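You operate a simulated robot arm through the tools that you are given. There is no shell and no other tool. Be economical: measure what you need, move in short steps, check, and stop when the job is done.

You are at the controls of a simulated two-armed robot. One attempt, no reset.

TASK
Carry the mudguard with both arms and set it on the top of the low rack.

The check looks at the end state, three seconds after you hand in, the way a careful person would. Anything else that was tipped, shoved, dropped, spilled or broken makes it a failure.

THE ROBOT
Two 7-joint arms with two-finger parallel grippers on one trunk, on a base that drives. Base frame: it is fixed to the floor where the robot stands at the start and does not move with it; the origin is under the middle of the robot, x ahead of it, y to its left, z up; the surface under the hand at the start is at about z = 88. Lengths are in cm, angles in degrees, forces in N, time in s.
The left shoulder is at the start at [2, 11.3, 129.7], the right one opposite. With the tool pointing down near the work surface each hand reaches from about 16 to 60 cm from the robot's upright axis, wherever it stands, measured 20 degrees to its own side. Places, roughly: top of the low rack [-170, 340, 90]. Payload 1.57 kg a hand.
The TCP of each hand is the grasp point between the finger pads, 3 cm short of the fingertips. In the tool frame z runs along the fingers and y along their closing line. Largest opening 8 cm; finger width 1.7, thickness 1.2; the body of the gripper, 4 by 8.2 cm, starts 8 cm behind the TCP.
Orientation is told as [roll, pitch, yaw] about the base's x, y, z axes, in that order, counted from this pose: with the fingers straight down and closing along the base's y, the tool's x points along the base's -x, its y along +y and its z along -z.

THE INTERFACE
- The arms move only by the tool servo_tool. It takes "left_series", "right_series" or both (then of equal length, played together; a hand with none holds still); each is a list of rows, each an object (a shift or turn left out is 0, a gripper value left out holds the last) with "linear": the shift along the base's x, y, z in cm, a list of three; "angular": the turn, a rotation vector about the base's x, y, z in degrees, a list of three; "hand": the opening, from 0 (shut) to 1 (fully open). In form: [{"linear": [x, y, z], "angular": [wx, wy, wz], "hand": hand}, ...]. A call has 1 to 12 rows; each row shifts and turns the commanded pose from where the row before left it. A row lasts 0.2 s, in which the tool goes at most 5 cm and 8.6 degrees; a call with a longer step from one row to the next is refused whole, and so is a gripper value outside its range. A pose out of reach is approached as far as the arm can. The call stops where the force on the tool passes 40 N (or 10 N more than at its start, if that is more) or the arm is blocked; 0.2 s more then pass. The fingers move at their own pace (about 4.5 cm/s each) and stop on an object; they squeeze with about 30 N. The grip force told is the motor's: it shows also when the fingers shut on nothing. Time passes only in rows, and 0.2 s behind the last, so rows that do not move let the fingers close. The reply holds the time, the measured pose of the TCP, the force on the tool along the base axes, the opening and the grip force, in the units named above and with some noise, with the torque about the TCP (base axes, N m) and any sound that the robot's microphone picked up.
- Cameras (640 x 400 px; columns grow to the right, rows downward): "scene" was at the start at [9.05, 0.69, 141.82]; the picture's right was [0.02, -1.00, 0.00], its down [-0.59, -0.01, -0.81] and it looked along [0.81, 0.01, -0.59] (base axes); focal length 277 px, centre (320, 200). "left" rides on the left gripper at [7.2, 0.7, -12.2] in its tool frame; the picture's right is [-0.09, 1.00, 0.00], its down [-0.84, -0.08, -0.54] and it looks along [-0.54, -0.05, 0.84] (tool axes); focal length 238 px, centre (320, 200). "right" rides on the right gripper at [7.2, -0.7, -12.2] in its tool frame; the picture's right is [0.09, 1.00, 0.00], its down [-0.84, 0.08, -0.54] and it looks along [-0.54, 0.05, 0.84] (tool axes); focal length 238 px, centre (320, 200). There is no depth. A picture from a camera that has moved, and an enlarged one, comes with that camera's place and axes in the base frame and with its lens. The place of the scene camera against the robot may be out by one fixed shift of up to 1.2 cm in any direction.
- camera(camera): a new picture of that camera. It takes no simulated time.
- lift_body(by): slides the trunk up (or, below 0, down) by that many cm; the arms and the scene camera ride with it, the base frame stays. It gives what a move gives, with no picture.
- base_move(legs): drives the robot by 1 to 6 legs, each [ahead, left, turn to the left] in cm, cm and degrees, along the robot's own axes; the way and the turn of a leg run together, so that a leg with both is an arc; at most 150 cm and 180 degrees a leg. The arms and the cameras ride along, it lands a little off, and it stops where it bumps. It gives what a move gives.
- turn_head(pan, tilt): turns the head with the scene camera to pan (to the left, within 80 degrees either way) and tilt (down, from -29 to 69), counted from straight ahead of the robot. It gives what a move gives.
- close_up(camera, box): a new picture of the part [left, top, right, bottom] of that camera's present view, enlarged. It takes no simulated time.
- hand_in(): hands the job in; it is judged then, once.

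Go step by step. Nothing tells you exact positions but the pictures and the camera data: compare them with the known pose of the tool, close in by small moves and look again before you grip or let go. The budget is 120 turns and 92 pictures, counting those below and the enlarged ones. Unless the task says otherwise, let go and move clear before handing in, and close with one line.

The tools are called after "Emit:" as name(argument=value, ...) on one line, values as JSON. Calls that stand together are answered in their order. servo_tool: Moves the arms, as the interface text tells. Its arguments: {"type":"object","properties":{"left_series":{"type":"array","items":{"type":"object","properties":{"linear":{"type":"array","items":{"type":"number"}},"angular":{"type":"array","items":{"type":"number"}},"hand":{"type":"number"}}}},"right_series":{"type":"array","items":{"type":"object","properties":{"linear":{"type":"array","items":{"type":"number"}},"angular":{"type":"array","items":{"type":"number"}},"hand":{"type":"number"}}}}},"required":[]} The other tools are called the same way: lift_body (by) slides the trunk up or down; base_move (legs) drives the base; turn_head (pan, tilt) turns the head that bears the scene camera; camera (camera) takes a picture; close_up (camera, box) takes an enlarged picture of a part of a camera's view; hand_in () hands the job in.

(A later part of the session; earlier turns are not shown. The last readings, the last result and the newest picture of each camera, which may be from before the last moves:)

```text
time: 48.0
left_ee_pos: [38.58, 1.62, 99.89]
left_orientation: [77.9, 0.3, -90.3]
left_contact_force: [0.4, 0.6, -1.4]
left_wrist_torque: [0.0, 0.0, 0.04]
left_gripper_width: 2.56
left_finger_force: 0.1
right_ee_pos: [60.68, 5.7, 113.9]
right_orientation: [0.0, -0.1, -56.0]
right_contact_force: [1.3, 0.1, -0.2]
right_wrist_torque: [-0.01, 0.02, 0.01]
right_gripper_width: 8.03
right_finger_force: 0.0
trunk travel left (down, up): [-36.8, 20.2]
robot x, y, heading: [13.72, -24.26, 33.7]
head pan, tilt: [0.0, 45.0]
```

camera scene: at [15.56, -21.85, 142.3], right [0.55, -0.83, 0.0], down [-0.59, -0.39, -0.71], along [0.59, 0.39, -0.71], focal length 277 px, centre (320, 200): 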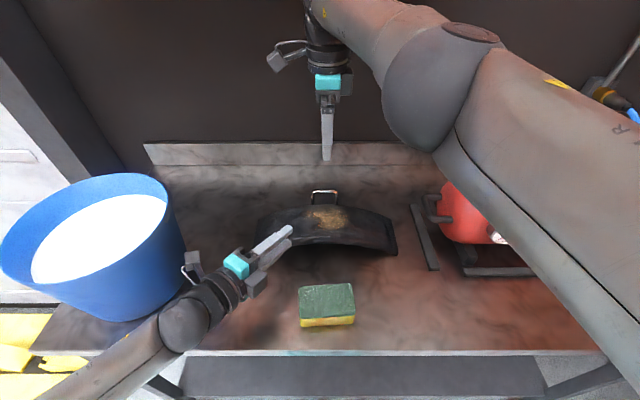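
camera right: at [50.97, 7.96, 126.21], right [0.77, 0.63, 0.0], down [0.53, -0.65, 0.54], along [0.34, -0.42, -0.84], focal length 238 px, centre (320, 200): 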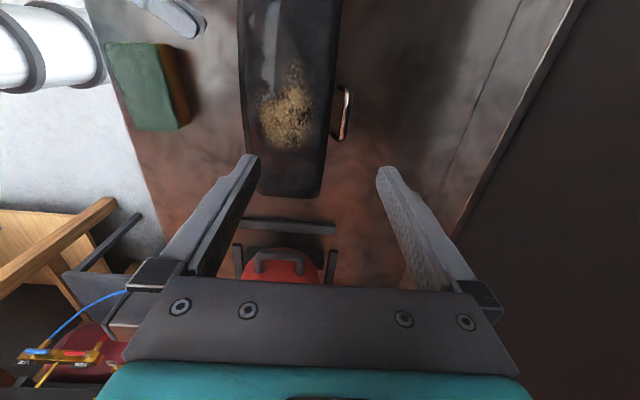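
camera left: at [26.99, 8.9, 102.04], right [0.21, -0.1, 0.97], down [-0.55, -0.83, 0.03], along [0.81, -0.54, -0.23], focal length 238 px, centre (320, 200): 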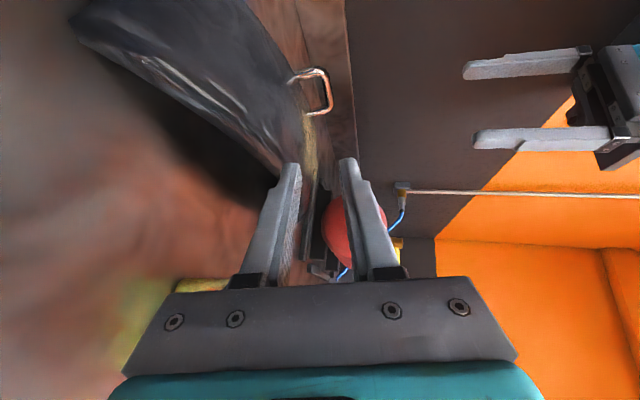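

Emit:
servo_tool(right_series=[{"linear": [-1.2, -0.35, -2], "hand": 0.6}, {"linear": [-1.2, -0.35, -3], "hand": 0.6}, {"linear": [-1.2, -0.3, -3], "hand": 0.6}, {"linear": [0, 0, -2], "hand": 0.6}])

Emit:
camera(camera="right")

Emit:
camera(camera="scene")

```text
time: 49.0
left_ee_pos: [38.67, 1.7, 99.93]
left_orientation: [77.7, 0.5, -90.3]
left_contact_force: [0.6, -0.4, 0.0]
left_wrist_torque: [0.02, 0.03, -0.03]
left_gripper_width: 2.57
left_finger_force: 0.0
right_ee_pos: [57.01, 4.85, 103.92]
right_orientation: [0.0, 0.0, -56.1]
right_contact_force: [0.7, -0.3, 0.5]
right_wrist_torque: [-0.02, 0.01, 0.01]
right_gripper_width: 4.8
right_finger_force: 0.1
trunk travel left (down, up): [-36.8, 20.2]
robot x, y, heading: [13.63, -24.07, 33.4]
head pan, tilt: [0.0, 45.0]
```

```text
68 pictures are left
camera right: at [52.37, 10.31, 116.11], right [0.78, 0.63, 0.0], down [0.53, -0.65, 0.54], along [0.34, -0.42, -0.84], focal length 238 px, centre (320, 200)
```

right: 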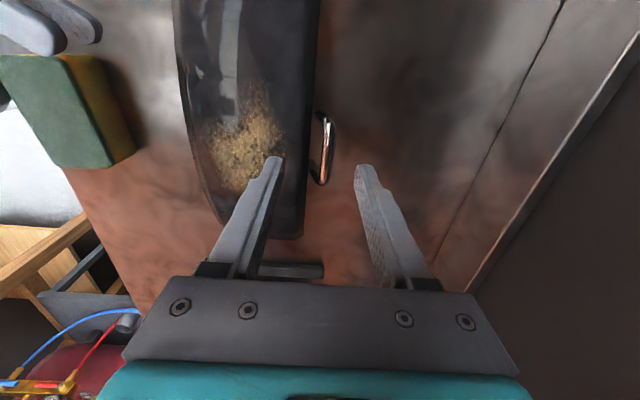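

```text
67 pictures are left
camera scene: at [20.52, -18.51, 142.3], right [0.55, -0.83, 0.0], down [-0.59, -0.39, -0.71], along [0.59, 0.39, -0.71], focal length 277 px, centre (320, 200)
```

scene: 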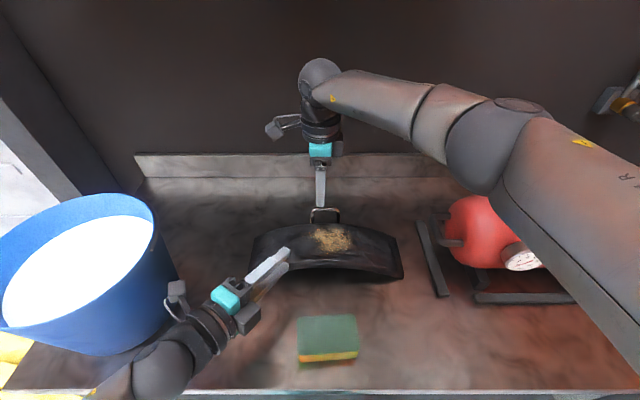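

The right hand is aligned over the bar. I'll lower it around the bar.

Emit:
servo_tool(right_series=[{"linear": [0.1, 0.15, -2], "hand": 0.5}, {"linear": [0, 0.1, -2], "hand": 0.5}, {"linear": [0, 0, -1.3]}, {"linear": [0, 0, -1]}])

Emit:
camera(camera="right")

Emit:
close_up(camera="scene", box=[230, 160, 430, 285])

Emit:
camera(camera="left")

```text
time: 50.0
left_ee_pos: [38.53, 1.65, 99.9]
left_orientation: [77.7, 0.4, -90.3]
left_contact_force: [-0.5, 0.6, 0.7]
left_wrist_torque: [0.02, -0.01, 0.02]
left_gripper_width: 2.53
left_finger_force: 0.0
right_ee_pos: [57.2, 4.96, 97.62]
right_orientation: [0.0, -0.1, -56.2]
right_contact_force: [0.8, 0.7, 0.1]
right_wrist_torque: [-0.02, 0.01, -0.01]
right_gripper_width: 4.01
right_finger_force: 0.0
trunk travel left (down, up): [-36.8, 20.2]
robot x, y, heading: [13.54, -23.92, 33.7]
head pan, tilt: [0.0, 45.0]
```

```text
66 pictures are left
camera right: at [52.47, 10.52, 109.88], right [0.78, 0.63, 0.0], down [0.53, -0.65, 0.54], along [0.34, -0.42, -0.84], focal length 238 px, centre (320, 200)
```

right: 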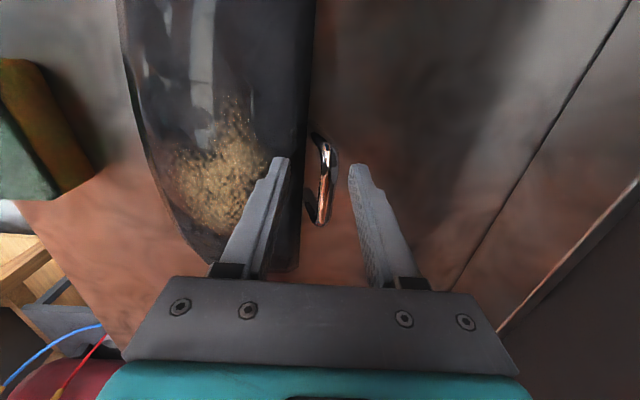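

```text
3.20 times, centred on (330, 222) of scene
camera zoom: at [20.52, -18.53, 142.3], right [0.55, -0.83, 0.0], down [-0.59, -0.39, -0.71], along [0.59, 0.39, -0.71], focal length 888 px, centre (288, 128)
```

zoom: 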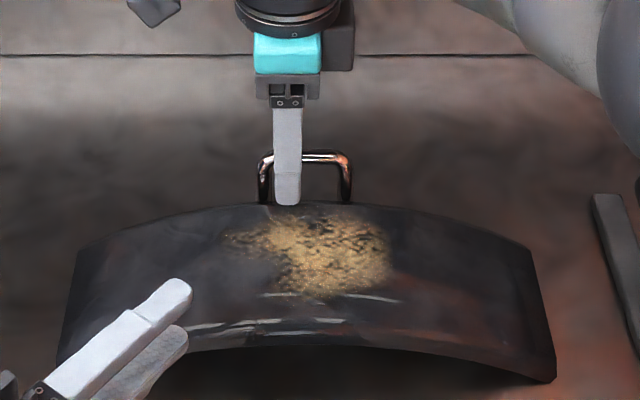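

```text
64 pictures are left
camera left: at [26.93, 8.88, 103.15], right [0.21, -0.1, 0.97], down [-0.55, -0.83, 0.03], along [0.81, -0.54, -0.23], focal length 238 px, centre (320, 200)
```

left: 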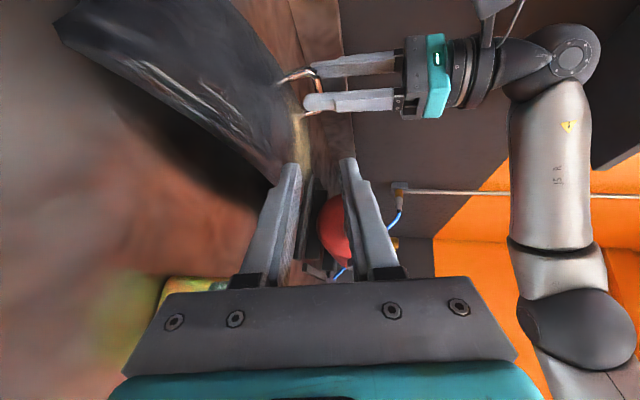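

Emit:
close_up(camera="right", box=[240, 110, 420, 290])

Emit:
close_up(camera="scene", box=[290, 185, 370, 235])

```text
2.22 times, centred on (330, 200) of right
camera zoom: at [52.47, 10.52, 109.88], right [0.78, 0.63, 0.0], down [0.53, -0.65, 0.54], along [0.34, -0.42, -0.84], focal length 530 px, centre (298, 200)
```

zoom: 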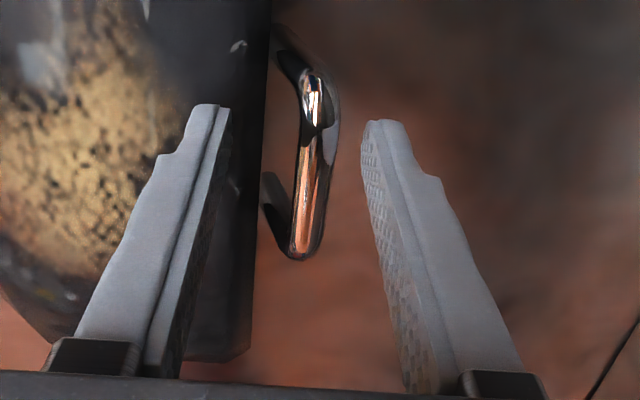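

```text
8.00 times, centred on (330, 210) of scene
camera zoom: at [20.52, -18.53, 142.3], right [0.55, -0.83, 0.0], down [-0.59, -0.39, -0.71], along [0.59, 0.39, -0.71], focal length 2219 px, centre (240, 120)
```

zoom: 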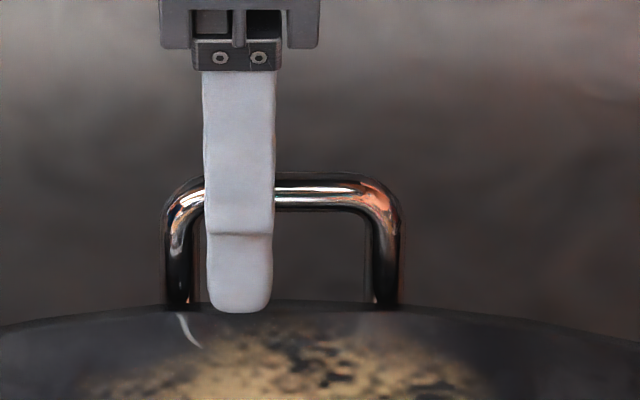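

The bar is about 0.9 cm to the right of the finger and about 1 cm lower than I took it. I'll correct that, and move the left hand down and back toward its insertion line.

Emit:
servo_tool(right_series=[{"linear": [0.5, -0.75, 0]}, {"linear": [0, 0, -0.6]}, {"linear": [0, 0, -0.5]}], left_series=[{"linear": [-0.5, 0, -2]}, {"linear": [-0.5, 0, -2]}, {"linear": [0, 0, -1.5]}])

Emit:
camera(camera="left")

Emit:
close_up(camera="scene", box=[90, 180, 410, 380])

Emit:
close_up(camera="right", box=[240, 110, 420, 290])

```text
time: 50.8
left_ee_pos: [37.44, 1.54, 94.57]
left_orientation: [78.0, 0.5, -90.2]
left_contact_force: [0.5, 0.4, -0.4]
left_wrist_torque: [0.0, 0.0, -0.01]
left_gripper_width: 2.52
left_finger_force: 0.1
right_ee_pos: [57.65, 4.1, 97.19]
right_orientation: [0.4, 0.0, -56.2]
right_contact_force: [1.4, -3.5, 29.4]
right_wrist_torque: [-0.55, 0.61, 0.19]
right_gripper_width: 4.07
right_finger_force: 0.3
trunk travel left (down, up): [-36.8, 20.2]
robot x, y, heading: [13.5, -24.32, 33.8]
head pan, tilt: [0.0, 45.0]
```

```text
61 pictures are left
camera left: at [25.82, 8.77, 97.74], right [0.21, -0.1, 0.97], down [-0.55, -0.83, 0.03], along [0.81, -0.54, -0.23], focal length 238 px, centre (320, 200)
```

left: 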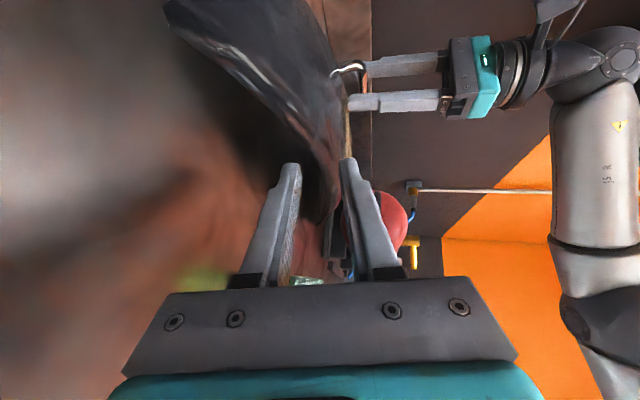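

```text
2.00 times, centred on (250, 280) of scene
camera zoom: at [20.34, -18.72, 142.36], right [0.55, -0.83, 0.0], down [-0.59, -0.39, -0.71], along [0.59, 0.39, -0.71], focal length 555 px, centre (460, 40)
```

zoom: 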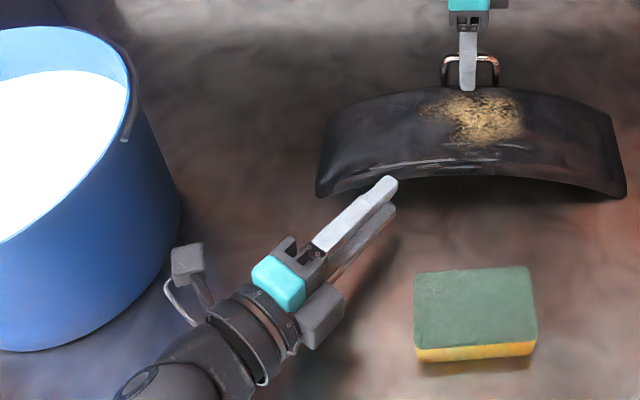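

```text
2.22 times, centred on (330, 200) of right
camera zoom: at [52.94, 9.72, 109.34], right [0.78, 0.63, 0.01], down [0.53, -0.65, 0.54], along [0.35, -0.42, -0.84], focal length 530 px, centre (298, 200)
```

zoom: 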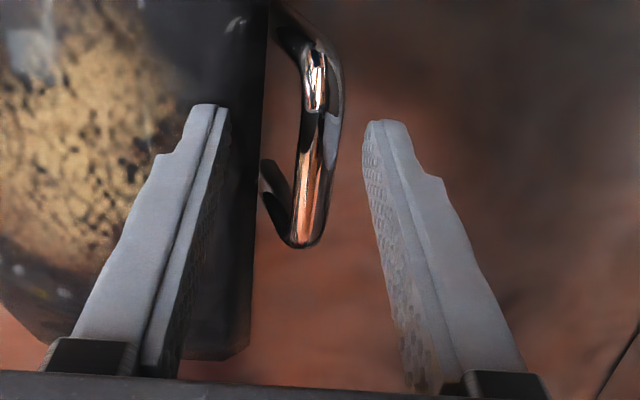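

The right near fingertip touched the shell top at z≈94.2. I'll back off slightly and centre on the bar, then look at the shell's near edge from the left camera.

Emit:
servo_tool(right_series=[{"linear": [0, 0, 0.5]}, {"linear": [0.5, 0.33, 0]}])

Emit:
close_up(camera="left", box=[160, 0, 400, 250])

Emit:
close_up(camera="scene", box=[240, 185, 420, 285])

```text
time: 51.4
left_ee_pos: [37.5, 1.54, 94.44]
left_orientation: [77.9, 0.4, -90.3]
left_contact_force: [-0.2, -0.1, -0.3]
left_wrist_torque: [0.02, 0.0, 0.0]
left_gripper_width: 2.55
left_finger_force: 0.1
right_ee_pos: [58.02, 4.55, 97.05]
right_orientation: [0.0, 0.0, -56.2]
right_contact_force: [-3.2, -1.8, 10.8]
right_wrist_torque: [-0.27, 0.35, 0.04]
right_gripper_width: 4.29
right_finger_force: 1.4
trunk travel left (down, up): [-36.8, 20.2]
robot x, y, heading: [13.43, -24.03, 33.7]
head pan, tilt: [0.0, 45.0]
```

```text
1.60 times, centred on (280, 125) of left
camera zoom: at [25.86, 8.85, 97.66], right [0.21, -0.1, 0.97], down [-0.55, -0.83, 0.03], along [0.81, -0.54, -0.23], focal length 381 px, centre (384, 320)
```

zoom: 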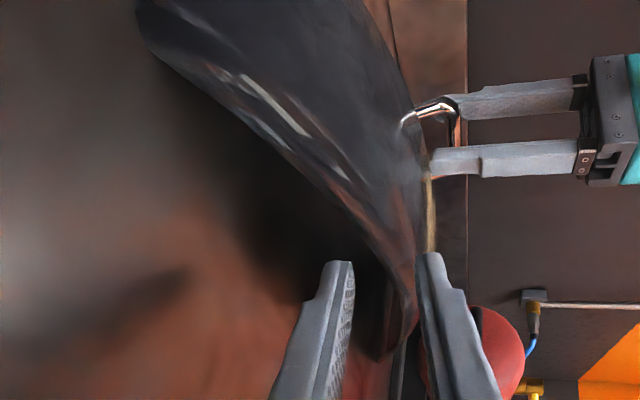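

```text
3.56 times, centred on (330, 235) of scene
camera zoom: at [20.41, -18.6, 142.3], right [0.55, -0.83, 0.0], down [-0.59, -0.39, -0.71], along [0.59, 0.39, -0.71], focal length 986 px, centre (284, 76)
```

zoom: 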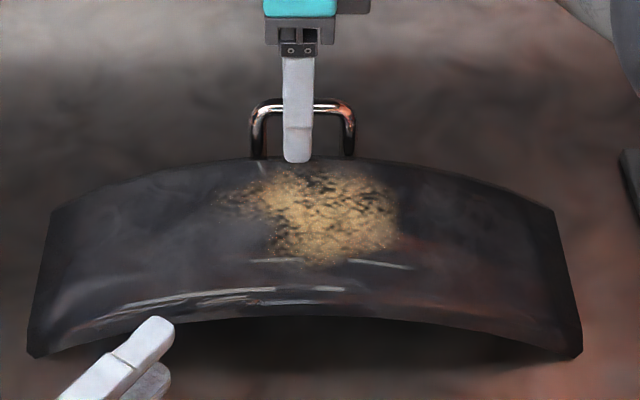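

The near-edge underside at the middle is around z≈92.4 and the crown around 94. I'll open the left hand to 4 cm, set it to z≈93.3, and advance under and over the edge.

Emit:
servo_tool(left_series=[{"linear": [0, 0, -0.6], "hand": 0.5}, {"linear": [0, 0, -0.5], "hand": 0.5}, {"linear": [2, 0, 0]}, {"linear": [2, 0, 0]}], right_series=[{"linear": [0, 0, 0.4]}, {}, {}, {}])

Emit:
close_up(camera="left", box=[160, 50, 480, 300])

Emit:
close_up(camera="scene", box=[140, 190, 420, 365])

```text
time: 52.4
left_ee_pos: [41.69, 1.48, 93.22]
left_orientation: [77.8, 0.3, -90.3]
left_contact_force: [-0.7, 1.1, -0.3]
left_wrist_torque: [-0.01, 0.02, 0.02]
left_gripper_width: 4.01
left_finger_force: 0.1
right_ee_pos: [58.12, 4.39, 97.45]
right_orientation: [0.0, -0.1, -56.2]
right_contact_force: [0.8, -0.8, 0.2]
right_wrist_torque: [0.01, -0.02, -0.01]
right_gripper_width: 4.01
right_finger_force: 0.1
trunk travel left (down, up): [-36.8, 20.2]
robot x, y, heading: [13.67, -23.91, 33.8]
head pan, tilt: [0.0, 45.0]
```

```text
1.60 times, centred on (320, 175) of left
camera zoom: at [29.95, 8.84, 96.53], right [0.21, -0.1, 0.97], down [-0.55, -0.83, 0.03], along [0.81, -0.54, -0.23], focal length 381 px, centre (320, 240)
```

zoom: 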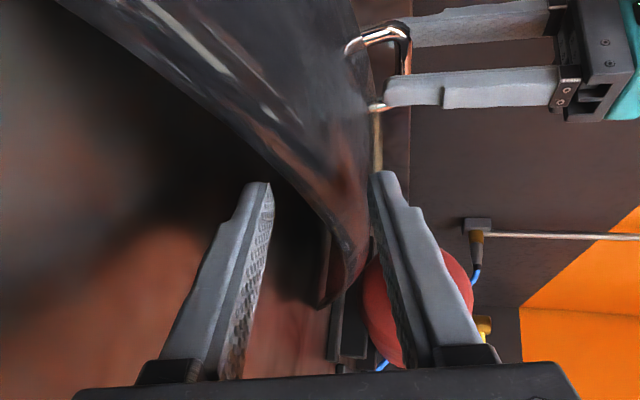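

```text
2.29 times, centred on (280, 278) of scene
camera zoom: at [20.55, -18.52, 142.3], right [0.55, -0.83, 0.0], down [-0.59, -0.39, -0.71], along [0.59, 0.39, -0.71], focal length 634 px, centre (411, 23)
```

zoom: 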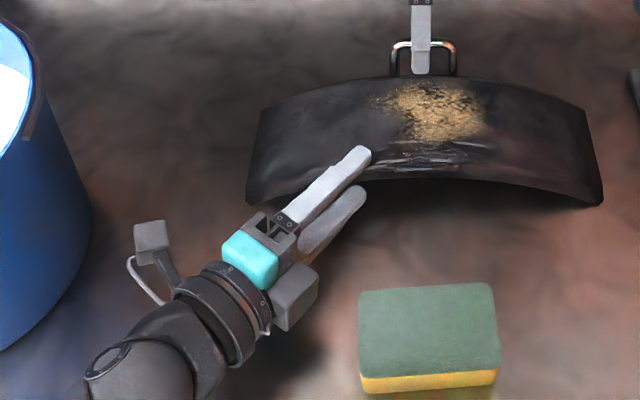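

Emit:
servo_tool(left_series=[{"linear": [1.5, 0, 0]}, {"linear": [1.5, 0, 0]}, {"linear": [1.5, 0, 0]}, {"linear": [1.5, 0, 0]}])

Emit:
close_up(camera="left", box=[160, 50, 480, 300])

Emit:
close_up(camera="scene", box=[140, 190, 420, 365])

```text
time: 53.4
left_ee_pos: [47.48, 1.66, 93.26]
left_orientation: [77.8, 0.3, -90.2]
left_contact_force: [0.2, 0.6, -0.6]
left_wrist_torque: [0.01, -0.04, 0.01]
left_gripper_width: 4.06
left_finger_force: 0.1
right_ee_pos: [58.06, 4.53, 97.6]
right_orientation: [0.0, 0.0, -56.1]
right_contact_force: [-0.1, -0.1, 0.5]
right_wrist_torque: [0.02, -0.03, 0.01]
right_gripper_width: 4.01
right_finger_force: 0.0
trunk travel left (down, up): [-36.8, 20.2]
robot x, y, heading: [13.83, -24.2, 33.6]
head pan, tilt: [0.0, 45.0]
```

```text
1.60 times, centred on (320, 175) of left
camera zoom: at [35.95, 8.87, 96.52], right [0.21, -0.1, 0.97], down [-0.55, -0.83, 0.03], along [0.81, -0.54, -0.23], focal length 381 px, centre (320, 240)
```

zoom: 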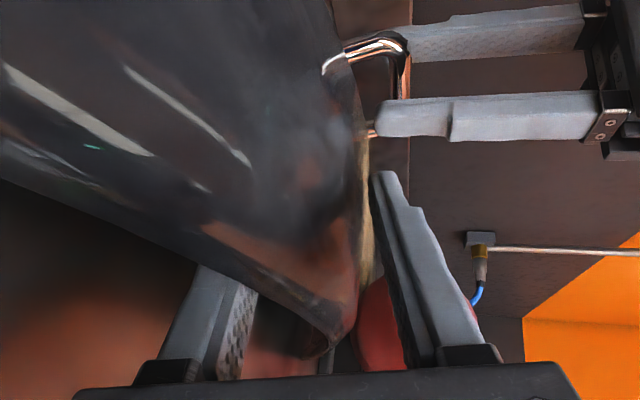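

```text
2.29 times, centred on (280, 278) of scene
camera zoom: at [20.53, -18.53, 142.3], right [0.55, -0.83, 0.0], down [-0.59, -0.39, -0.71], along [0.59, 0.39, -0.71], focal length 634 px, centre (411, 23)
```

zoom: 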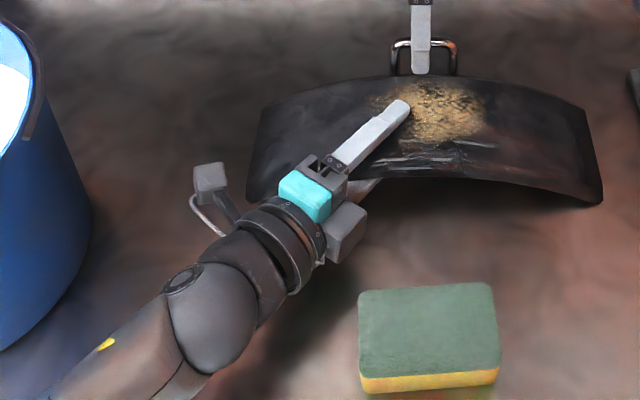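

Both fingers straddle the shell cleanly. I'll close both hands.

Emit:
servo_tool(right_series=[{"linear": [0, 0, -0.3], "hand": 0.0}, {"hand": 0.0}, {"hand": 0.0}, {"hand": 0.0}, {"hand": 0.0}], left_series=[{"hand": 0.5}, {"hand": 0.0}, {"hand": 0.0}, {"hand": 0.0}, {"hand": 0.0}])

Emit:
camera(camera="right")

Emit:
close_up(camera="scene", box=[140, 190, 420, 365])

```text
time: 54.6
left_ee_pos: [47.67, 1.52, 93.39]
left_orientation: [78.1, 0.2, -90.4]
left_contact_force: [-15.2, -6.0, 5.4]
left_wrist_torque: [-0.66, -2.3, 0.7]
left_gripper_width: 3.11
left_finger_force: 29.8
right_ee_pos: [58.35, 4.6, 97.26]
right_orientation: [0.2, -0.1, -56.3]
right_contact_force: [18.0, 7.9, 0.6]
right_wrist_torque: [0.18, -0.17, -0.39]
right_gripper_width: 1.19
right_finger_force: 28.7
trunk travel left (down, up): [-36.8, 20.2]
robot x, y, heading: [13.16, -24.1, 33.6]
head pan, tilt: [0.0, 45.0]
```

```text
52 pictures are left
camera right: at [53.63, 10.12, 109.45], right [0.78, 0.63, 0.01], down [0.53, -0.65, 0.54], along [0.35, -0.42, -0.84], focal length 238 px, centre (320, 200)
```

right: 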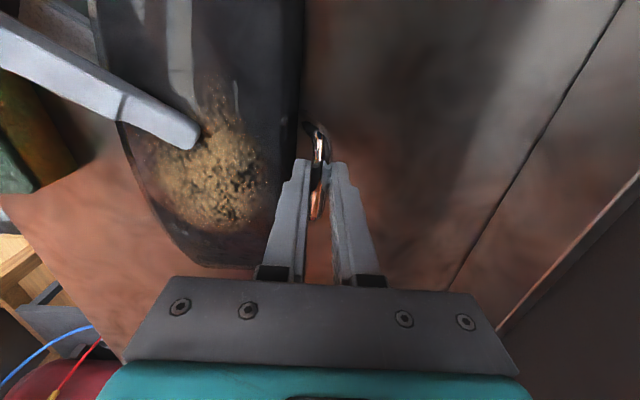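

```text
2.29 times, centred on (280, 278) of scene
camera zoom: at [20.52, -18.48, 142.3], right [0.55, -0.83, 0.0], down [-0.59, -0.39, -0.71], along [0.59, 0.39, -0.71], focal length 634 px, centre (411, 23)
```

zoom: 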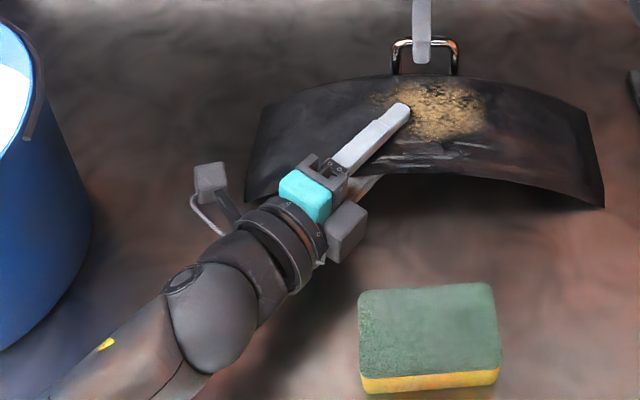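

Both hands grip. The left pads touch the domed section at two offset points, with about 2.3 N·m of torque. I'll raise the near side a little, letting the shell pivot about the handle bar to seat in the left pads, and watch the torque.

Emit:
servo_tool(left_series=[{"linear": [0, 0, 0.5]}, {"linear": [0, 0, 0.5]}, {"linear": [0, 0, 0.5]}], right_series=[{"linear": [0, 0, 0.2]}, {"linear": [0, 0, 0.2]}, {"linear": [0, 0, 0.2]}])

Emit:
close_up(camera="left", box=[160, 50, 480, 300])

Emit:
close_up(camera="scene", box=[140, 190, 420, 365])

```text
time: 55.4
left_ee_pos: [47.59, 1.65, 94.74]
left_orientation: [77.9, 0.3, -90.5]
left_contact_force: [-20.8, -8.1, 6.7]
left_wrist_torque: [-0.55, -2.14, 0.56]
left_gripper_width: 2.51
left_finger_force: 30.3
right_ee_pos: [58.27, 4.42, 97.74]
right_orientation: [0.3, -0.1, -56.2]
right_contact_force: [22.8, 8.1, -9.2]
right_wrist_torque: [0.58, -0.01, -0.49]
right_gripper_width: 1.18
right_finger_force: 28.9
trunk travel left (down, up): [-36.8, 20.2]
robot x, y, heading: [13.79, -24.1, 33.5]
head pan, tilt: [0.0, 45.0]
```

```text
1.60 times, centred on (320, 175) of left
camera zoom: at [35.96, 8.87, 98.07], right [0.21, -0.1, 0.97], down [-0.55, -0.83, 0.03], along [0.81, -0.54, -0.23], focal length 381 px, centre (320, 240)
```

zoom: 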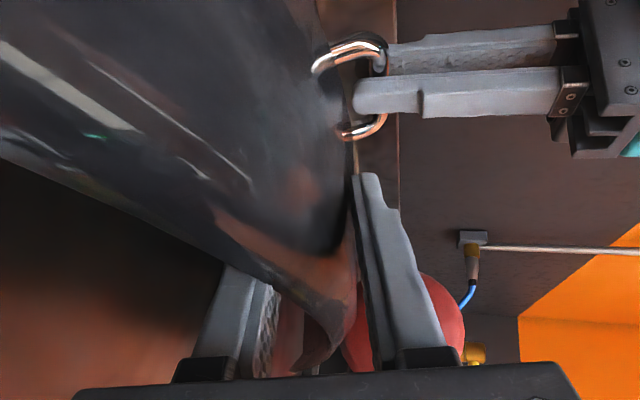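

```text
2.29 times, centred on (280, 278) of scene
camera zoom: at [20.55, -18.5, 142.29], right [0.55, -0.83, 0.0], down [-0.59, -0.39, -0.71], along [0.59, 0.39, -0.71], focal length 634 px, centre (411, 23)
```

zoom: 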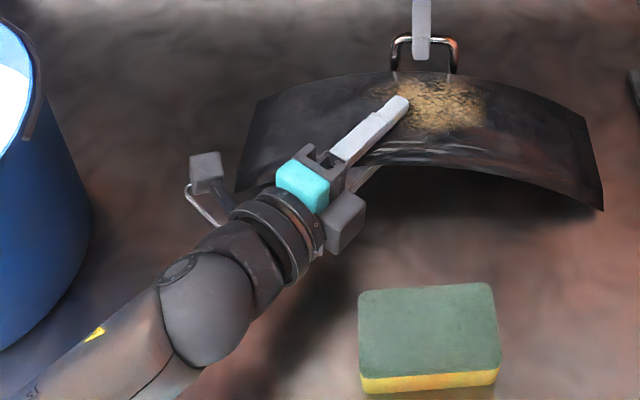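

Emit:
servo_tool(left_series=[{"linear": [-0.25, -0.15, 0.4], "angular": [0, -2.5, 0]}, {"linear": [-0.25, -0.15, 0.4], "angular": [0, -2.5, 0]}, {"linear": [-0.1, 0, 0.4], "angular": [0, -2.5, 0]}], right_series=[{"linear": [0, 0, 0.2]}, {"linear": [0, 0, 0.2]}, {"linear": [0, 0, 0.2]}])

Emit:
close_up(camera="scene", box=[140, 190, 420, 365])

```text
time: 56.2
left_ee_pos: [46.86, 1.66, 95.51]
left_orientation: [84.6, 0.4, -89.9]
left_contact_force: [11.8, 1.5, -20.7]
left_wrist_torque: [-0.55, 1.54, 0.25]
left_gripper_width: 1.56
left_finger_force: 29.8
right_ee_pos: [57.81, 4.6, 98.5]
right_orientation: [-0.2, 0.3, -56.0]
right_contact_force: [-10.8, -1.4, 13.4]
right_wrist_torque: [0.21, 0.51, -0.5]
right_gripper_width: 1.2
right_finger_force: 29.4
trunk travel left (down, up): [-36.8, 20.2]
robot x, y, heading: [13.69, -24.23, 33.7]
head pan, tilt: [0.0, 45.0]
```

```text
2.29 times, centred on (280, 278) of scene
camera zoom: at [20.55, -18.51, 142.29], right [0.55, -0.83, 0.0], down [-0.59, -0.39, -0.71], along [0.59, 0.39, -0.71], focal length 634 px, centre (411, 23)
```

zoom: 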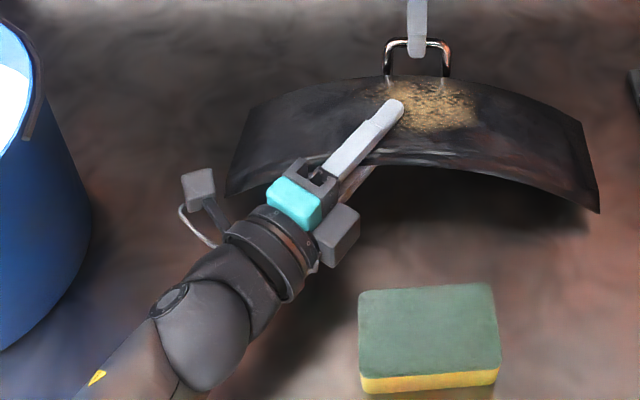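

Seated now at 1.56 cm, though slightly overshot. I'll relax by raising the right hand and nudging the left.

Emit:
servo_tool(left_series=[{"linear": [0.2, 0.1, 0.2], "angular": [0, 1.2, 0]}, {"linear": [0.2, 0.1, 0.3], "angular": [0, 0.8, 0]}, {"linear": [0, 0, 0.5]}], right_series=[{"linear": [0, 0, 0.5]}, {"linear": [0, 0, 0.6]}, {"linear": [0, 0, 0.6]}])

```text
time: 57.0
left_ee_pos: [47.45, 1.44, 96.91]
left_orientation: [83.2, 0.2, -90.3]
left_contact_force: [-5.1, -8.7, -12.8]
left_wrist_torque: [-0.59, 0.73, -0.25]
left_gripper_width: 1.31
left_finger_force: 29.7
right_ee_pos: [58.35, 4.55, 100.12]
right_orientation: [0.2, -0.1, -56.2]
right_contact_force: [4.9, 7.8, 5.8]
right_wrist_torque: [0.67, 0.03, -0.5]
right_gripper_width: 1.21
right_finger_force: 29.1
trunk travel left (down, up): [-36.8, 20.2]
robot x, y, heading: [13.48, -24.34, 33.7]
head pan, tilt: [0.0, 45.0]
```

Net load is about 7 N, so it's light. I'll lift both together and check.

Emit:
servo_tool(left_series=[{"linear": [0, 0, 1]}, {"linear": [0, 0, 1.5]}, {"linear": [0, 0, 1.5]}], right_series=[{"linear": [0, 0, 1.4]}, {"linear": [0, 0, 1.5]}, {"linear": [0, 0, 1.5]}])

Emit:
lift_body(by=6)

Emit:
camera(camera="scene")

```text
time: 57.8
left_ee_pos: [47.46, 1.32, 101.11]
left_orientation: [83.5, 0.3, -90.5]
left_contact_force: [-18.0, -9.0, -2.9]
left_wrist_torque: [-0.51, -0.65, 0.02]
left_gripper_width: 1.29
left_finger_force: 30.0
right_ee_pos: [58.22, 4.42, 104.53]
right_orientation: [0.2, 0.0, -56.3]
right_contact_force: [16.8, 8.4, -4.0]
right_wrist_torque: [0.99, 0.04, -0.49]
right_gripper_width: 1.22
right_finger_force: 29.4
trunk travel left (down, up): [-36.8, 20.2]
robot x, y, heading: [13.56, -24.31, 33.6]
head pan, tilt: [0.0, 45.0]
```

```text
time: 58.8
left_ee_pos: [47.47, 1.59, 106.94]
left_orientation: [83.3, 0.4, -90.2]
left_contact_force: [-19.3, -6.9, -4.0]
left_wrist_torque: [-0.48, -0.72, 0.31]
left_gripper_width: 1.22
left_finger_force: 29.4
right_ee_pos: [58.22, 4.6, 110.45]
right_orientation: [0.3, 0.0, -56.3]
right_contact_force: [19.6, 6.5, -4.1]
right_wrist_torque: [0.93, -0.04, -0.51]
right_gripper_width: 1.21
right_finger_force: 28.7
trunk travel left (down, up): [-42.8, 14.2]
robot x, y, heading: [13.73, -24.16, 33.7]
head pan, tilt: [0.0, 45.0]
```

```text
47 pictures are left
camera scene: at [20.58, -18.48, 148.29], right [0.55, -0.83, 0.0], down [-0.59, -0.39, -0.71], along [0.59, 0.39, -0.71], focal length 277 px, centre (320, 200)
```

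scene: 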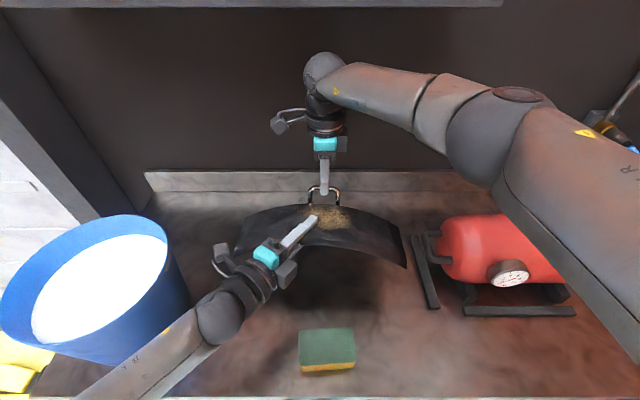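

The mudguard is up. I'll relax the internal squeeze, then back straight off the bench.

Emit:
servo_tool(left_series=[{"linear": [-0.3, -0.1, 0]}, {}], right_series=[{}, {}])

Emit:
base_move(legs=[[-30, 0, 0]])

Emit:
turn_head(pan=80, tilt=25)

Emit:
camera(camera="scene")

```text
time: 59.4
left_ee_pos: [47.19, 1.62, 107.0]
left_orientation: [83.2, 0.4, -90.1]
left_contact_force: [-5.3, -2.2, -7.0]
left_wrist_torque: [-0.47, -0.1, 0.45]
left_gripper_width: 1.21
left_finger_force: 29.3
right_ee_pos: [58.01, 4.5, 110.58]
right_orientation: [-0.2, 0.1, -56.0]
right_contact_force: [6.3, 2.6, 0.2]
right_wrist_torque: [0.62, 0.19, -0.52]
right_gripper_width: 1.22
right_finger_force: 29.1
trunk travel left (down, up): [-42.8, 14.2]
robot x, y, heading: [13.75, -23.92, 33.4]
head pan, tilt: [0.0, 45.0]
```

```text
time: 61.5
left_ee_pos: [22.18, -15.22, 107.04]
left_orientation: [83.3, 0.4, -90.2]
left_contact_force: [13.7, 4.1, -11.2]
left_wrist_torque: [-0.41, 0.61, 0.65]
left_gripper_width: 1.22
left_finger_force: 29.5
right_ee_pos: [33.15, -12.22, 110.54]
right_orientation: [-0.1, 0.1, -56.2]
right_contact_force: [-13.6, -3.9, 4.0]
right_wrist_torque: [0.22, 0.52, -0.49]
right_gripper_width: 1.25
right_finger_force: 29.7
trunk travel left (down, up): [-42.8, 14.2]
robot x, y, heading: [-11.3, -40.6, 33.6]
head pan, tilt: [0.0, 45.0]
```

```text
time: 63.0
left_ee_pos: [22.23, -15.16, 106.94]
left_orientation: [83.3, 0.3, -90.1]
left_contact_force: [1.7, 0.4, -6.3]
left_wrist_torque: [-0.42, -0.13, 0.48]
left_gripper_width: 1.2
left_finger_force: 28.8
right_ee_pos: [33.14, -12.11, 110.52]
right_orientation: [-0.2, 0.1, -56.2]
right_contact_force: [-2.1, -0.9, -0.8]
right_wrist_torque: [0.48, 0.37, -0.52]
right_gripper_width: 1.22
right_finger_force: 29.3
trunk travel left (down, up): [-42.8, 14.2]
robot x, y, heading: [-11.72, -40.89, 33.6]
head pan, tilt: [80.0, 25.0]
```

```text
46 pictures are left
camera scene: at [-14.84, -31.14, 151.35], right [0.92, 0.4, 0.0], down [0.17, -0.39, -0.91], along [-0.36, 0.83, -0.42], focal length 277 px, centre (320, 200)
```

scene: 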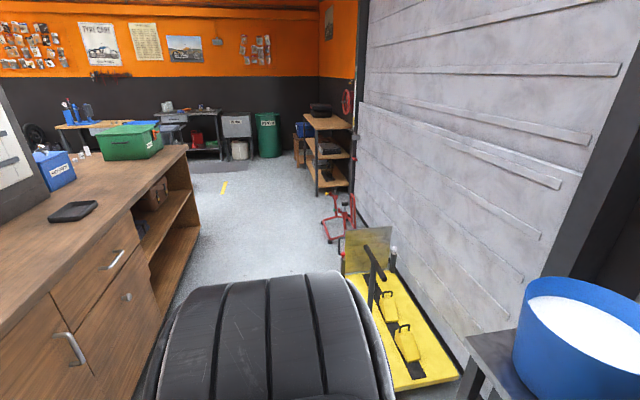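

The rack top spans roughly 40 × 120 cm against the wall, and the corridor to it runs straight to my left. I'll keep this heading, back off 20 cm more, and strafe left in stages.

Emit:
base_move(legs=[[-18, 0, 0], [0, 100, 0]])

Emit:
camera(camera="scene")

```text
time: 69.3
left_ee_pos: [-48.13, 58.75, 106.97]
left_orientation: [83.2, 0.4, -90.3]
left_contact_force: [4.1, 0.9, -10.0]
left_wrist_torque: [-0.3, 0.48, 0.45]
left_gripper_width: 1.2
left_finger_force: 29.4
right_ee_pos: [-37.21, 61.75, 110.47]
right_orientation: [-0.2, 0.0, -56.3]
right_contact_force: [-3.8, -0.9, 2.1]
right_wrist_torque: [0.24, 0.31, -0.53]
right_gripper_width: 1.21
right_finger_force: 28.9
trunk travel left (down, up): [-42.8, 14.2]
robot x, y, heading: [-81.69, 33.32, 33.6]
head pan, tilt: [80.0, 25.0]
```

```text
45 pictures are left
camera scene: at [-85.27, 42.73, 151.35], right [0.92, 0.4, 0.0], down [0.17, -0.39, -0.91], along [-0.36, 0.83, -0.42], focal length 277 px, centre (320, 200)
```

scene: 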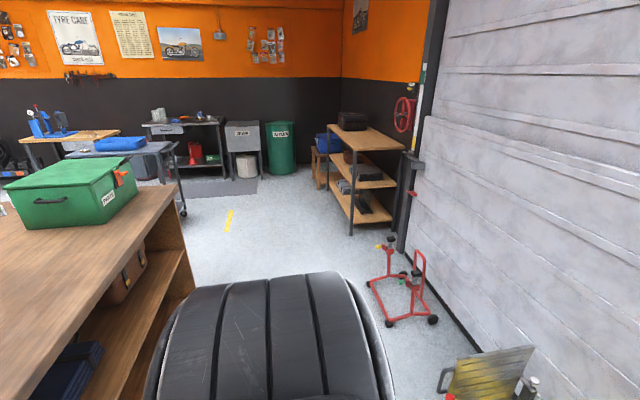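

The path is clear. The free part of the rack top is at its near half. I'll continue left.

Emit:
base_move(legs=[[0, 140, 0], [0, 137, 0]])

Emit:
turn_head(pan=0, tilt=35)

Emit:
camera(camera="scene")

```text
time: 82.8
left_ee_pos: [-202.0, 289.54, 107.06]
left_orientation: [83.3, 0.3, -90.0]
left_contact_force: [3.4, -0.8, -8.0]
left_wrist_torque: [0.04, 0.38, 0.39]
left_gripper_width: 1.18
left_finger_force: 30.0
right_ee_pos: [-191.08, 292.56, 110.39]
right_orientation: [-0.2, 0.0, -56.0]
right_contact_force: [-2.5, 0.4, 1.5]
right_wrist_torque: [0.02, 0.1, -0.51]
right_gripper_width: 1.19
right_finger_force: 28.8
trunk travel left (down, up): [-42.8, 14.2]
robot x, y, heading: [-235.37, 263.51, 33.8]
head pan, tilt: [80.0, 25.0]
```

```text
time: 84.3
left_ee_pos: [-201.86, 289.49, 106.9]
left_orientation: [83.2, 0.3, -89.9]
left_contact_force: [-0.2, -0.6, -4.7]
left_wrist_torque: [0.13, -0.17, 0.4]
left_gripper_width: 1.21
left_finger_force: 29.1
right_ee_pos: [-190.99, 292.69, 110.5]
right_orientation: [-0.2, 0.0, -56.1]
right_contact_force: [-0.5, 0.1, -3.2]
right_wrist_torque: [0.07, 0.06, -0.51]
right_gripper_width: 1.18
right_finger_force: 29.1
trunk travel left (down, up): [-42.8, 14.2]
robot x, y, heading: [-235.56, 264.24, 33.9]
head pan, tilt: [0.0, 35.0]
```

```text
44 pictures are left
camera scene: at [-227.87, 269.86, 149.78], right [0.56, -0.83, 0.0], down [-0.48, -0.32, -0.82], along [0.68, 0.46, -0.57], focal length 277 px, centre (320, 200)
```

scene: 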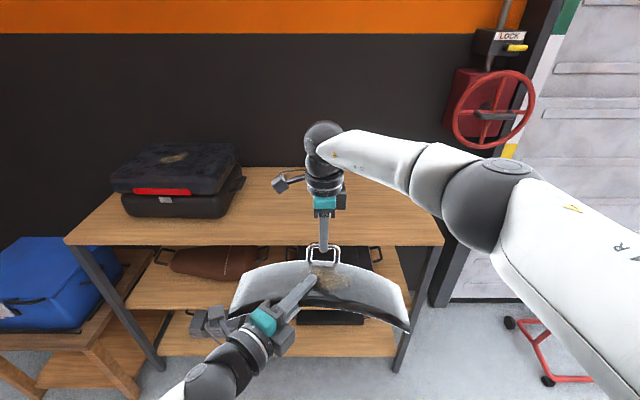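

The robot is in front of the rack and centred on the free part of its top. The front edge is at about 63 cm from the camera, and the black case is well to the left. I'll move forward in two stages.

Emit:
base_move(legs=[[30, 0, 0]])

Emit:
camera(camera="scene")

```text
time: 86.3
left_ee_pos: [-177.2, 306.18, 106.9]
left_orientation: [83.0, 0.4, -90.0]
left_contact_force: [0.9, -1.0, -5.8]
left_wrist_torque: [0.1, 0.01, 0.37]
left_gripper_width: 1.19
left_finger_force: 29.3
right_ee_pos: [-166.4, 309.2, 110.41]
right_orientation: [-0.3, 0.2, -56.0]
right_contact_force: [-1.6, 1.3, -2.7]
right_wrist_torque: [0.05, 0.12, -0.53]
right_gripper_width: 1.21
right_finger_force: 28.9
trunk travel left (down, up): [-42.8, 14.2]
robot x, y, heading: [-210.77, 280.27, 33.9]
head pan, tilt: [0.0, 35.0]
```

```text
43 pictures are left
camera scene: at [-203.15, 286.4, 149.77], right [0.56, -0.83, 0.0], down [-0.48, -0.32, -0.82], along [0.68, 0.46, -0.57], focal length 277 px, centre (320, 200)
```

scene: 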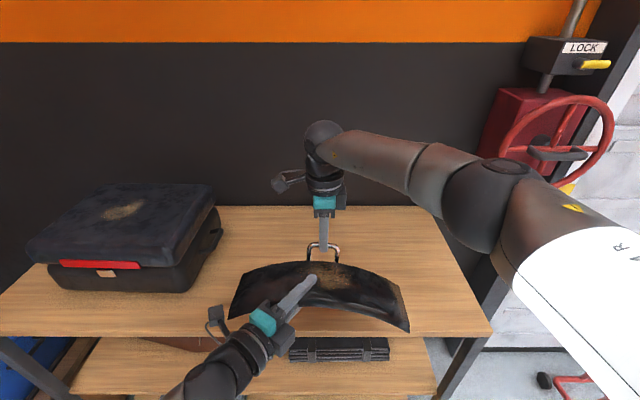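

Emit:
base_move(legs=[[14, 0, 0]])

Emit:
turn_head(pan=0, tilt=45)

Emit:
camera(camera="scene")

Emit:
camera(camera="left")

Emit:
camera(camera="right")

```text
time: 87.6
left_ee_pos: [-165.64, 313.87, 106.83]
left_orientation: [83.1, 0.5, -90.1]
left_contact_force: [0.0, -2.1, -3.5]
left_wrist_torque: [0.19, -0.26, 0.38]
left_gripper_width: 1.17
left_finger_force: 29.8
right_ee_pos: [-154.57, 317.04, 110.4]
right_orientation: [-0.3, 0.2, -56.0]
right_contact_force: [0.6, 1.6, -3.9]
right_wrist_torque: [0.05, 0.06, -0.51]
right_gripper_width: 1.19
right_finger_force: 29.2
trunk travel left (down, up): [-42.8, 14.2]
robot x, y, heading: [-199.22, 287.95, 33.7]
head pan, tilt: [0.0, 35.0]
```

```text
time: 88.4
left_ee_pos: [-165.7, 313.83, 106.9]
left_orientation: [83.0, 0.3, -90.0]
left_contact_force: [-0.4, -2.5, -2.7]
left_wrist_torque: [0.14, -0.28, 0.38]
left_gripper_width: 1.22
left_finger_force: 29.7
right_ee_pos: [-154.82, 316.97, 110.44]
right_orientation: [-0.1, 0.0, -55.9]
right_contact_force: [0.8, 1.6, -5.1]
right_wrist_torque: [0.06, 0.08, -0.55]
right_gripper_width: 1.19
right_finger_force: 28.8
trunk travel left (down, up): [-42.8, 14.2]
robot x, y, heading: [-198.98, 288.04, 33.8]
head pan, tilt: [0.0, 45.0]
```

```text
42 pictures are left
camera scene: at [-192.12, 293.78, 148.3], right [0.56, -0.83, 0.0], down [-0.59, -0.39, -0.71], along [0.59, 0.39, -0.71], focal length 277 px, centre (320, 200)
```

scene: 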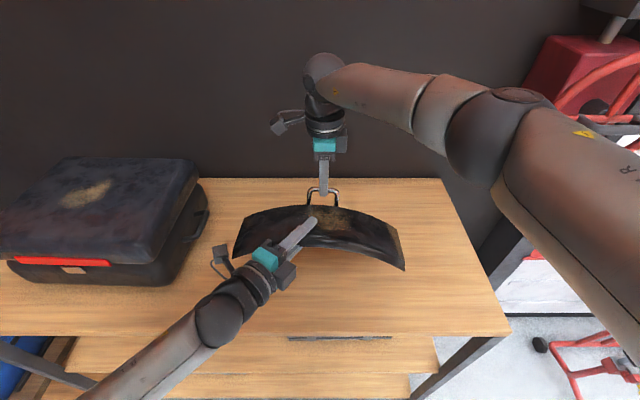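

```text
41 pictures are left
camera left: at [-177.57, 321.03, 109.04], right [0.12, -0.1, 0.99], down [-0.55, -0.84, -0.02], along [0.83, -0.54, -0.15], focal length 238 px, centre (320, 200)
```

left: 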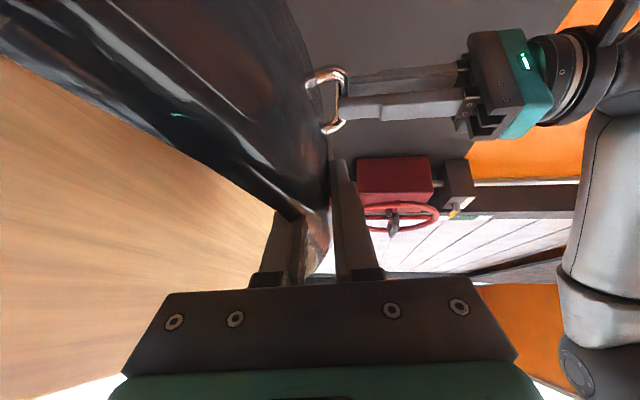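

```text
40 pictures are left
camera right: at [-159.36, 322.54, 122.69], right [0.77, 0.63, 0.0], down [0.53, -0.65, 0.54], along [0.34, -0.42, -0.84], focal length 238 px, centre (320, 200)
```

right: 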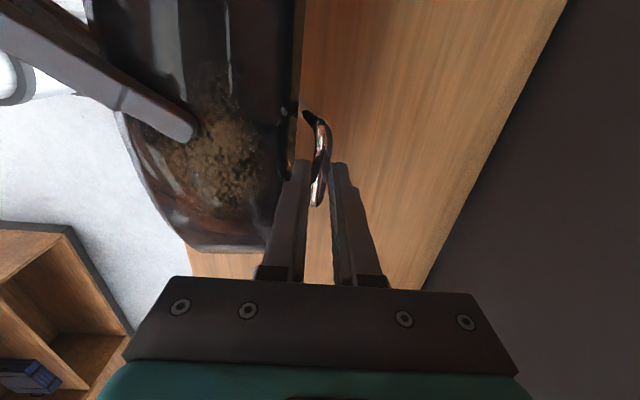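

The shell is rolled about 7° with its left end high. I'll level it by turning both tools together, then look.

Emit:
servo_tool(left_series=[{"linear": [0.1, -0.15, -0.2], "angular": [-2.9, -1.9, 0]}, {"linear": [0.1, -0.15, -0.2], "angular": [-2.9, -1.9, 0]}], right_series=[{"angular": [-2.9, -1.9, 0]}, {"angular": [-2.9, -1.9, 0]}])

Emit:
close_up(camera="scene", box=[180, 160, 460, 335])

```text
time: 89.0
left_ee_pos: [-165.37, 313.49, 106.43]
left_orientation: [87.0, -5.4, -90.2]
left_contact_force: [1.0, -3.3, -2.1]
left_wrist_torque: [0.26, -0.17, 0.13]
left_gripper_width: 1.17
left_finger_force: 29.4
right_ee_pos: [-154.68, 316.91, 110.58]
right_orientation: [-0.3, -6.7, -55.9]
right_contact_force: [-0.3, 4.3, -4.8]
right_wrist_torque: [0.15, -0.04, -0.53]
right_gripper_width: 1.19
right_finger_force: 29.3
trunk travel left (down, up): [-42.8, 14.2]
robot x, y, heading: [-199.01, 288.01, 33.9]
head pan, tilt: [0.0, 45.0]
```

```text
2.29 times, centred on (320, 248) of scene
camera zoom: at [-192.11, 293.8, 148.29], right [0.56, -0.83, 0.0], down [-0.59, -0.39, -0.71], along [0.59, 0.39, -0.71], focal length 634 px, centre (320, 91)
```

zoom: 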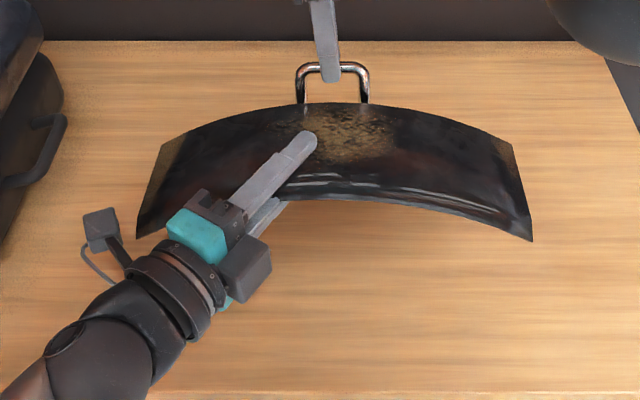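

The shell is level now. I'll lower with the trunk first, then finish gently.

Emit:
lift_body(by=-8)

Emit:
close_up(camera="scene", box=[150, 160, 470, 360])

Emit:
camera(camera="left")

```text
time: 90.1
left_ee_pos: [-165.36, 313.44, 98.51]
left_orientation: [87.0, -5.4, -90.2]
left_contact_force: [-0.3, -6.1, -1.9]
left_wrist_torque: [0.3, -0.26, -0.19]
left_gripper_width: 1.18
left_finger_force: 29.3
right_ee_pos: [-154.78, 316.88, 102.45]
right_orientation: [-0.3, -6.8, -56.0]
right_contact_force: [0.8, 6.1, -4.9]
right_wrist_torque: [0.27, 0.02, -0.54]
right_gripper_width: 1.2
right_finger_force: 28.9
trunk travel left (down, up): [-34.8, 22.2]
robot x, y, heading: [-198.8, 288.46, 34.0]
head pan, tilt: [0.0, 45.0]
```

```text
2.00 times, centred on (310, 260) of scene
camera zoom: at [-192.12, 293.78, 140.3], right [0.56, -0.83, 0.0], down [-0.59, -0.39, -0.71], along [0.59, 0.39, -0.71], focal length 555 px, centre (340, 80)
```

zoom: 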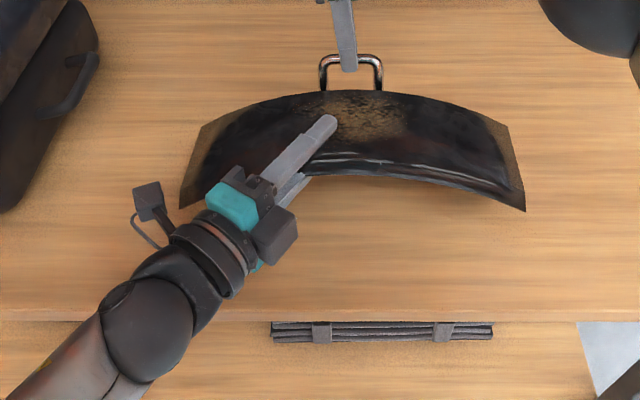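

```text
37 pictures are left
camera left: at [-177.42, 320.83, 99.1], right [0.05, 0.0, 1.0], down [-0.55, -0.84, 0.03], along [0.83, -0.55, -0.04], focal length 238 px, centre (320, 200)
```

left: 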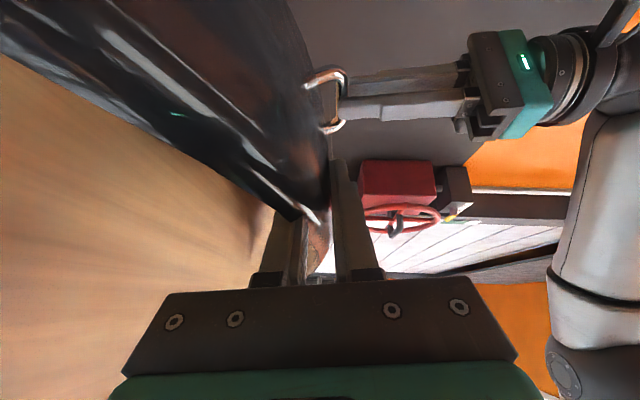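

Emit:
servo_tool(left_series=[{"linear": [0, 0, -0.6]}, {"linear": [0, 0, -0.5]}, {"linear": [0, 0, -0.4]}], right_series=[{"linear": [0, 0, -0.6]}, {"linear": [0, 0, -0.5]}, {"linear": [0, 0, -0.4]}])

Emit:
close_up(camera="scene", box=[150, 160, 470, 360])

```text
time: 90.9
left_ee_pos: [-165.42, 313.63, 96.98]
left_orientation: [87.0, -5.4, -90.2]
left_contact_force: [3.5, -7.1, -1.6]
left_wrist_torque: [0.34, -0.21, -0.4]
left_gripper_width: 1.21
left_finger_force: 29.4
right_ee_pos: [-154.59, 316.96, 100.93]
right_orientation: [-0.3, -6.7, -55.9]
right_contact_force: [-2.5, 8.0, -4.9]
right_wrist_torque: [0.26, 0.06, -0.55]
right_gripper_width: 1.21
right_finger_force: 29.5
trunk travel left (down, up): [-34.8, 22.2]
robot x, y, heading: [-199.11, 288.22, 33.8]
head pan, tilt: [0.0, 45.0]
```

```text
2.00 times, centred on (310, 260) of scene
camera zoom: at [-192.11, 293.79, 140.29], right [0.56, -0.83, 0.0], down [-0.59, -0.39, -0.71], along [0.59, 0.39, -0.71], focal length 555 px, centre (340, 80)
```

zoom: 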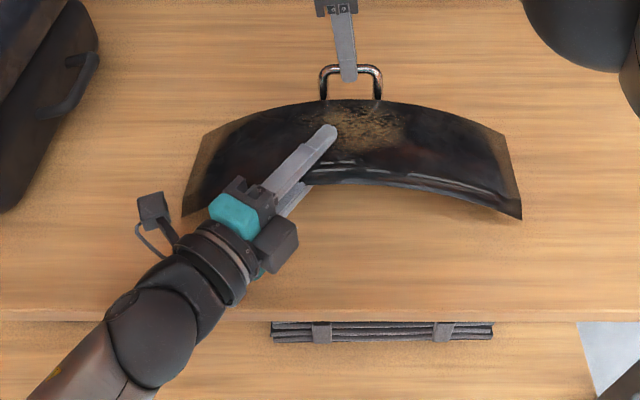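

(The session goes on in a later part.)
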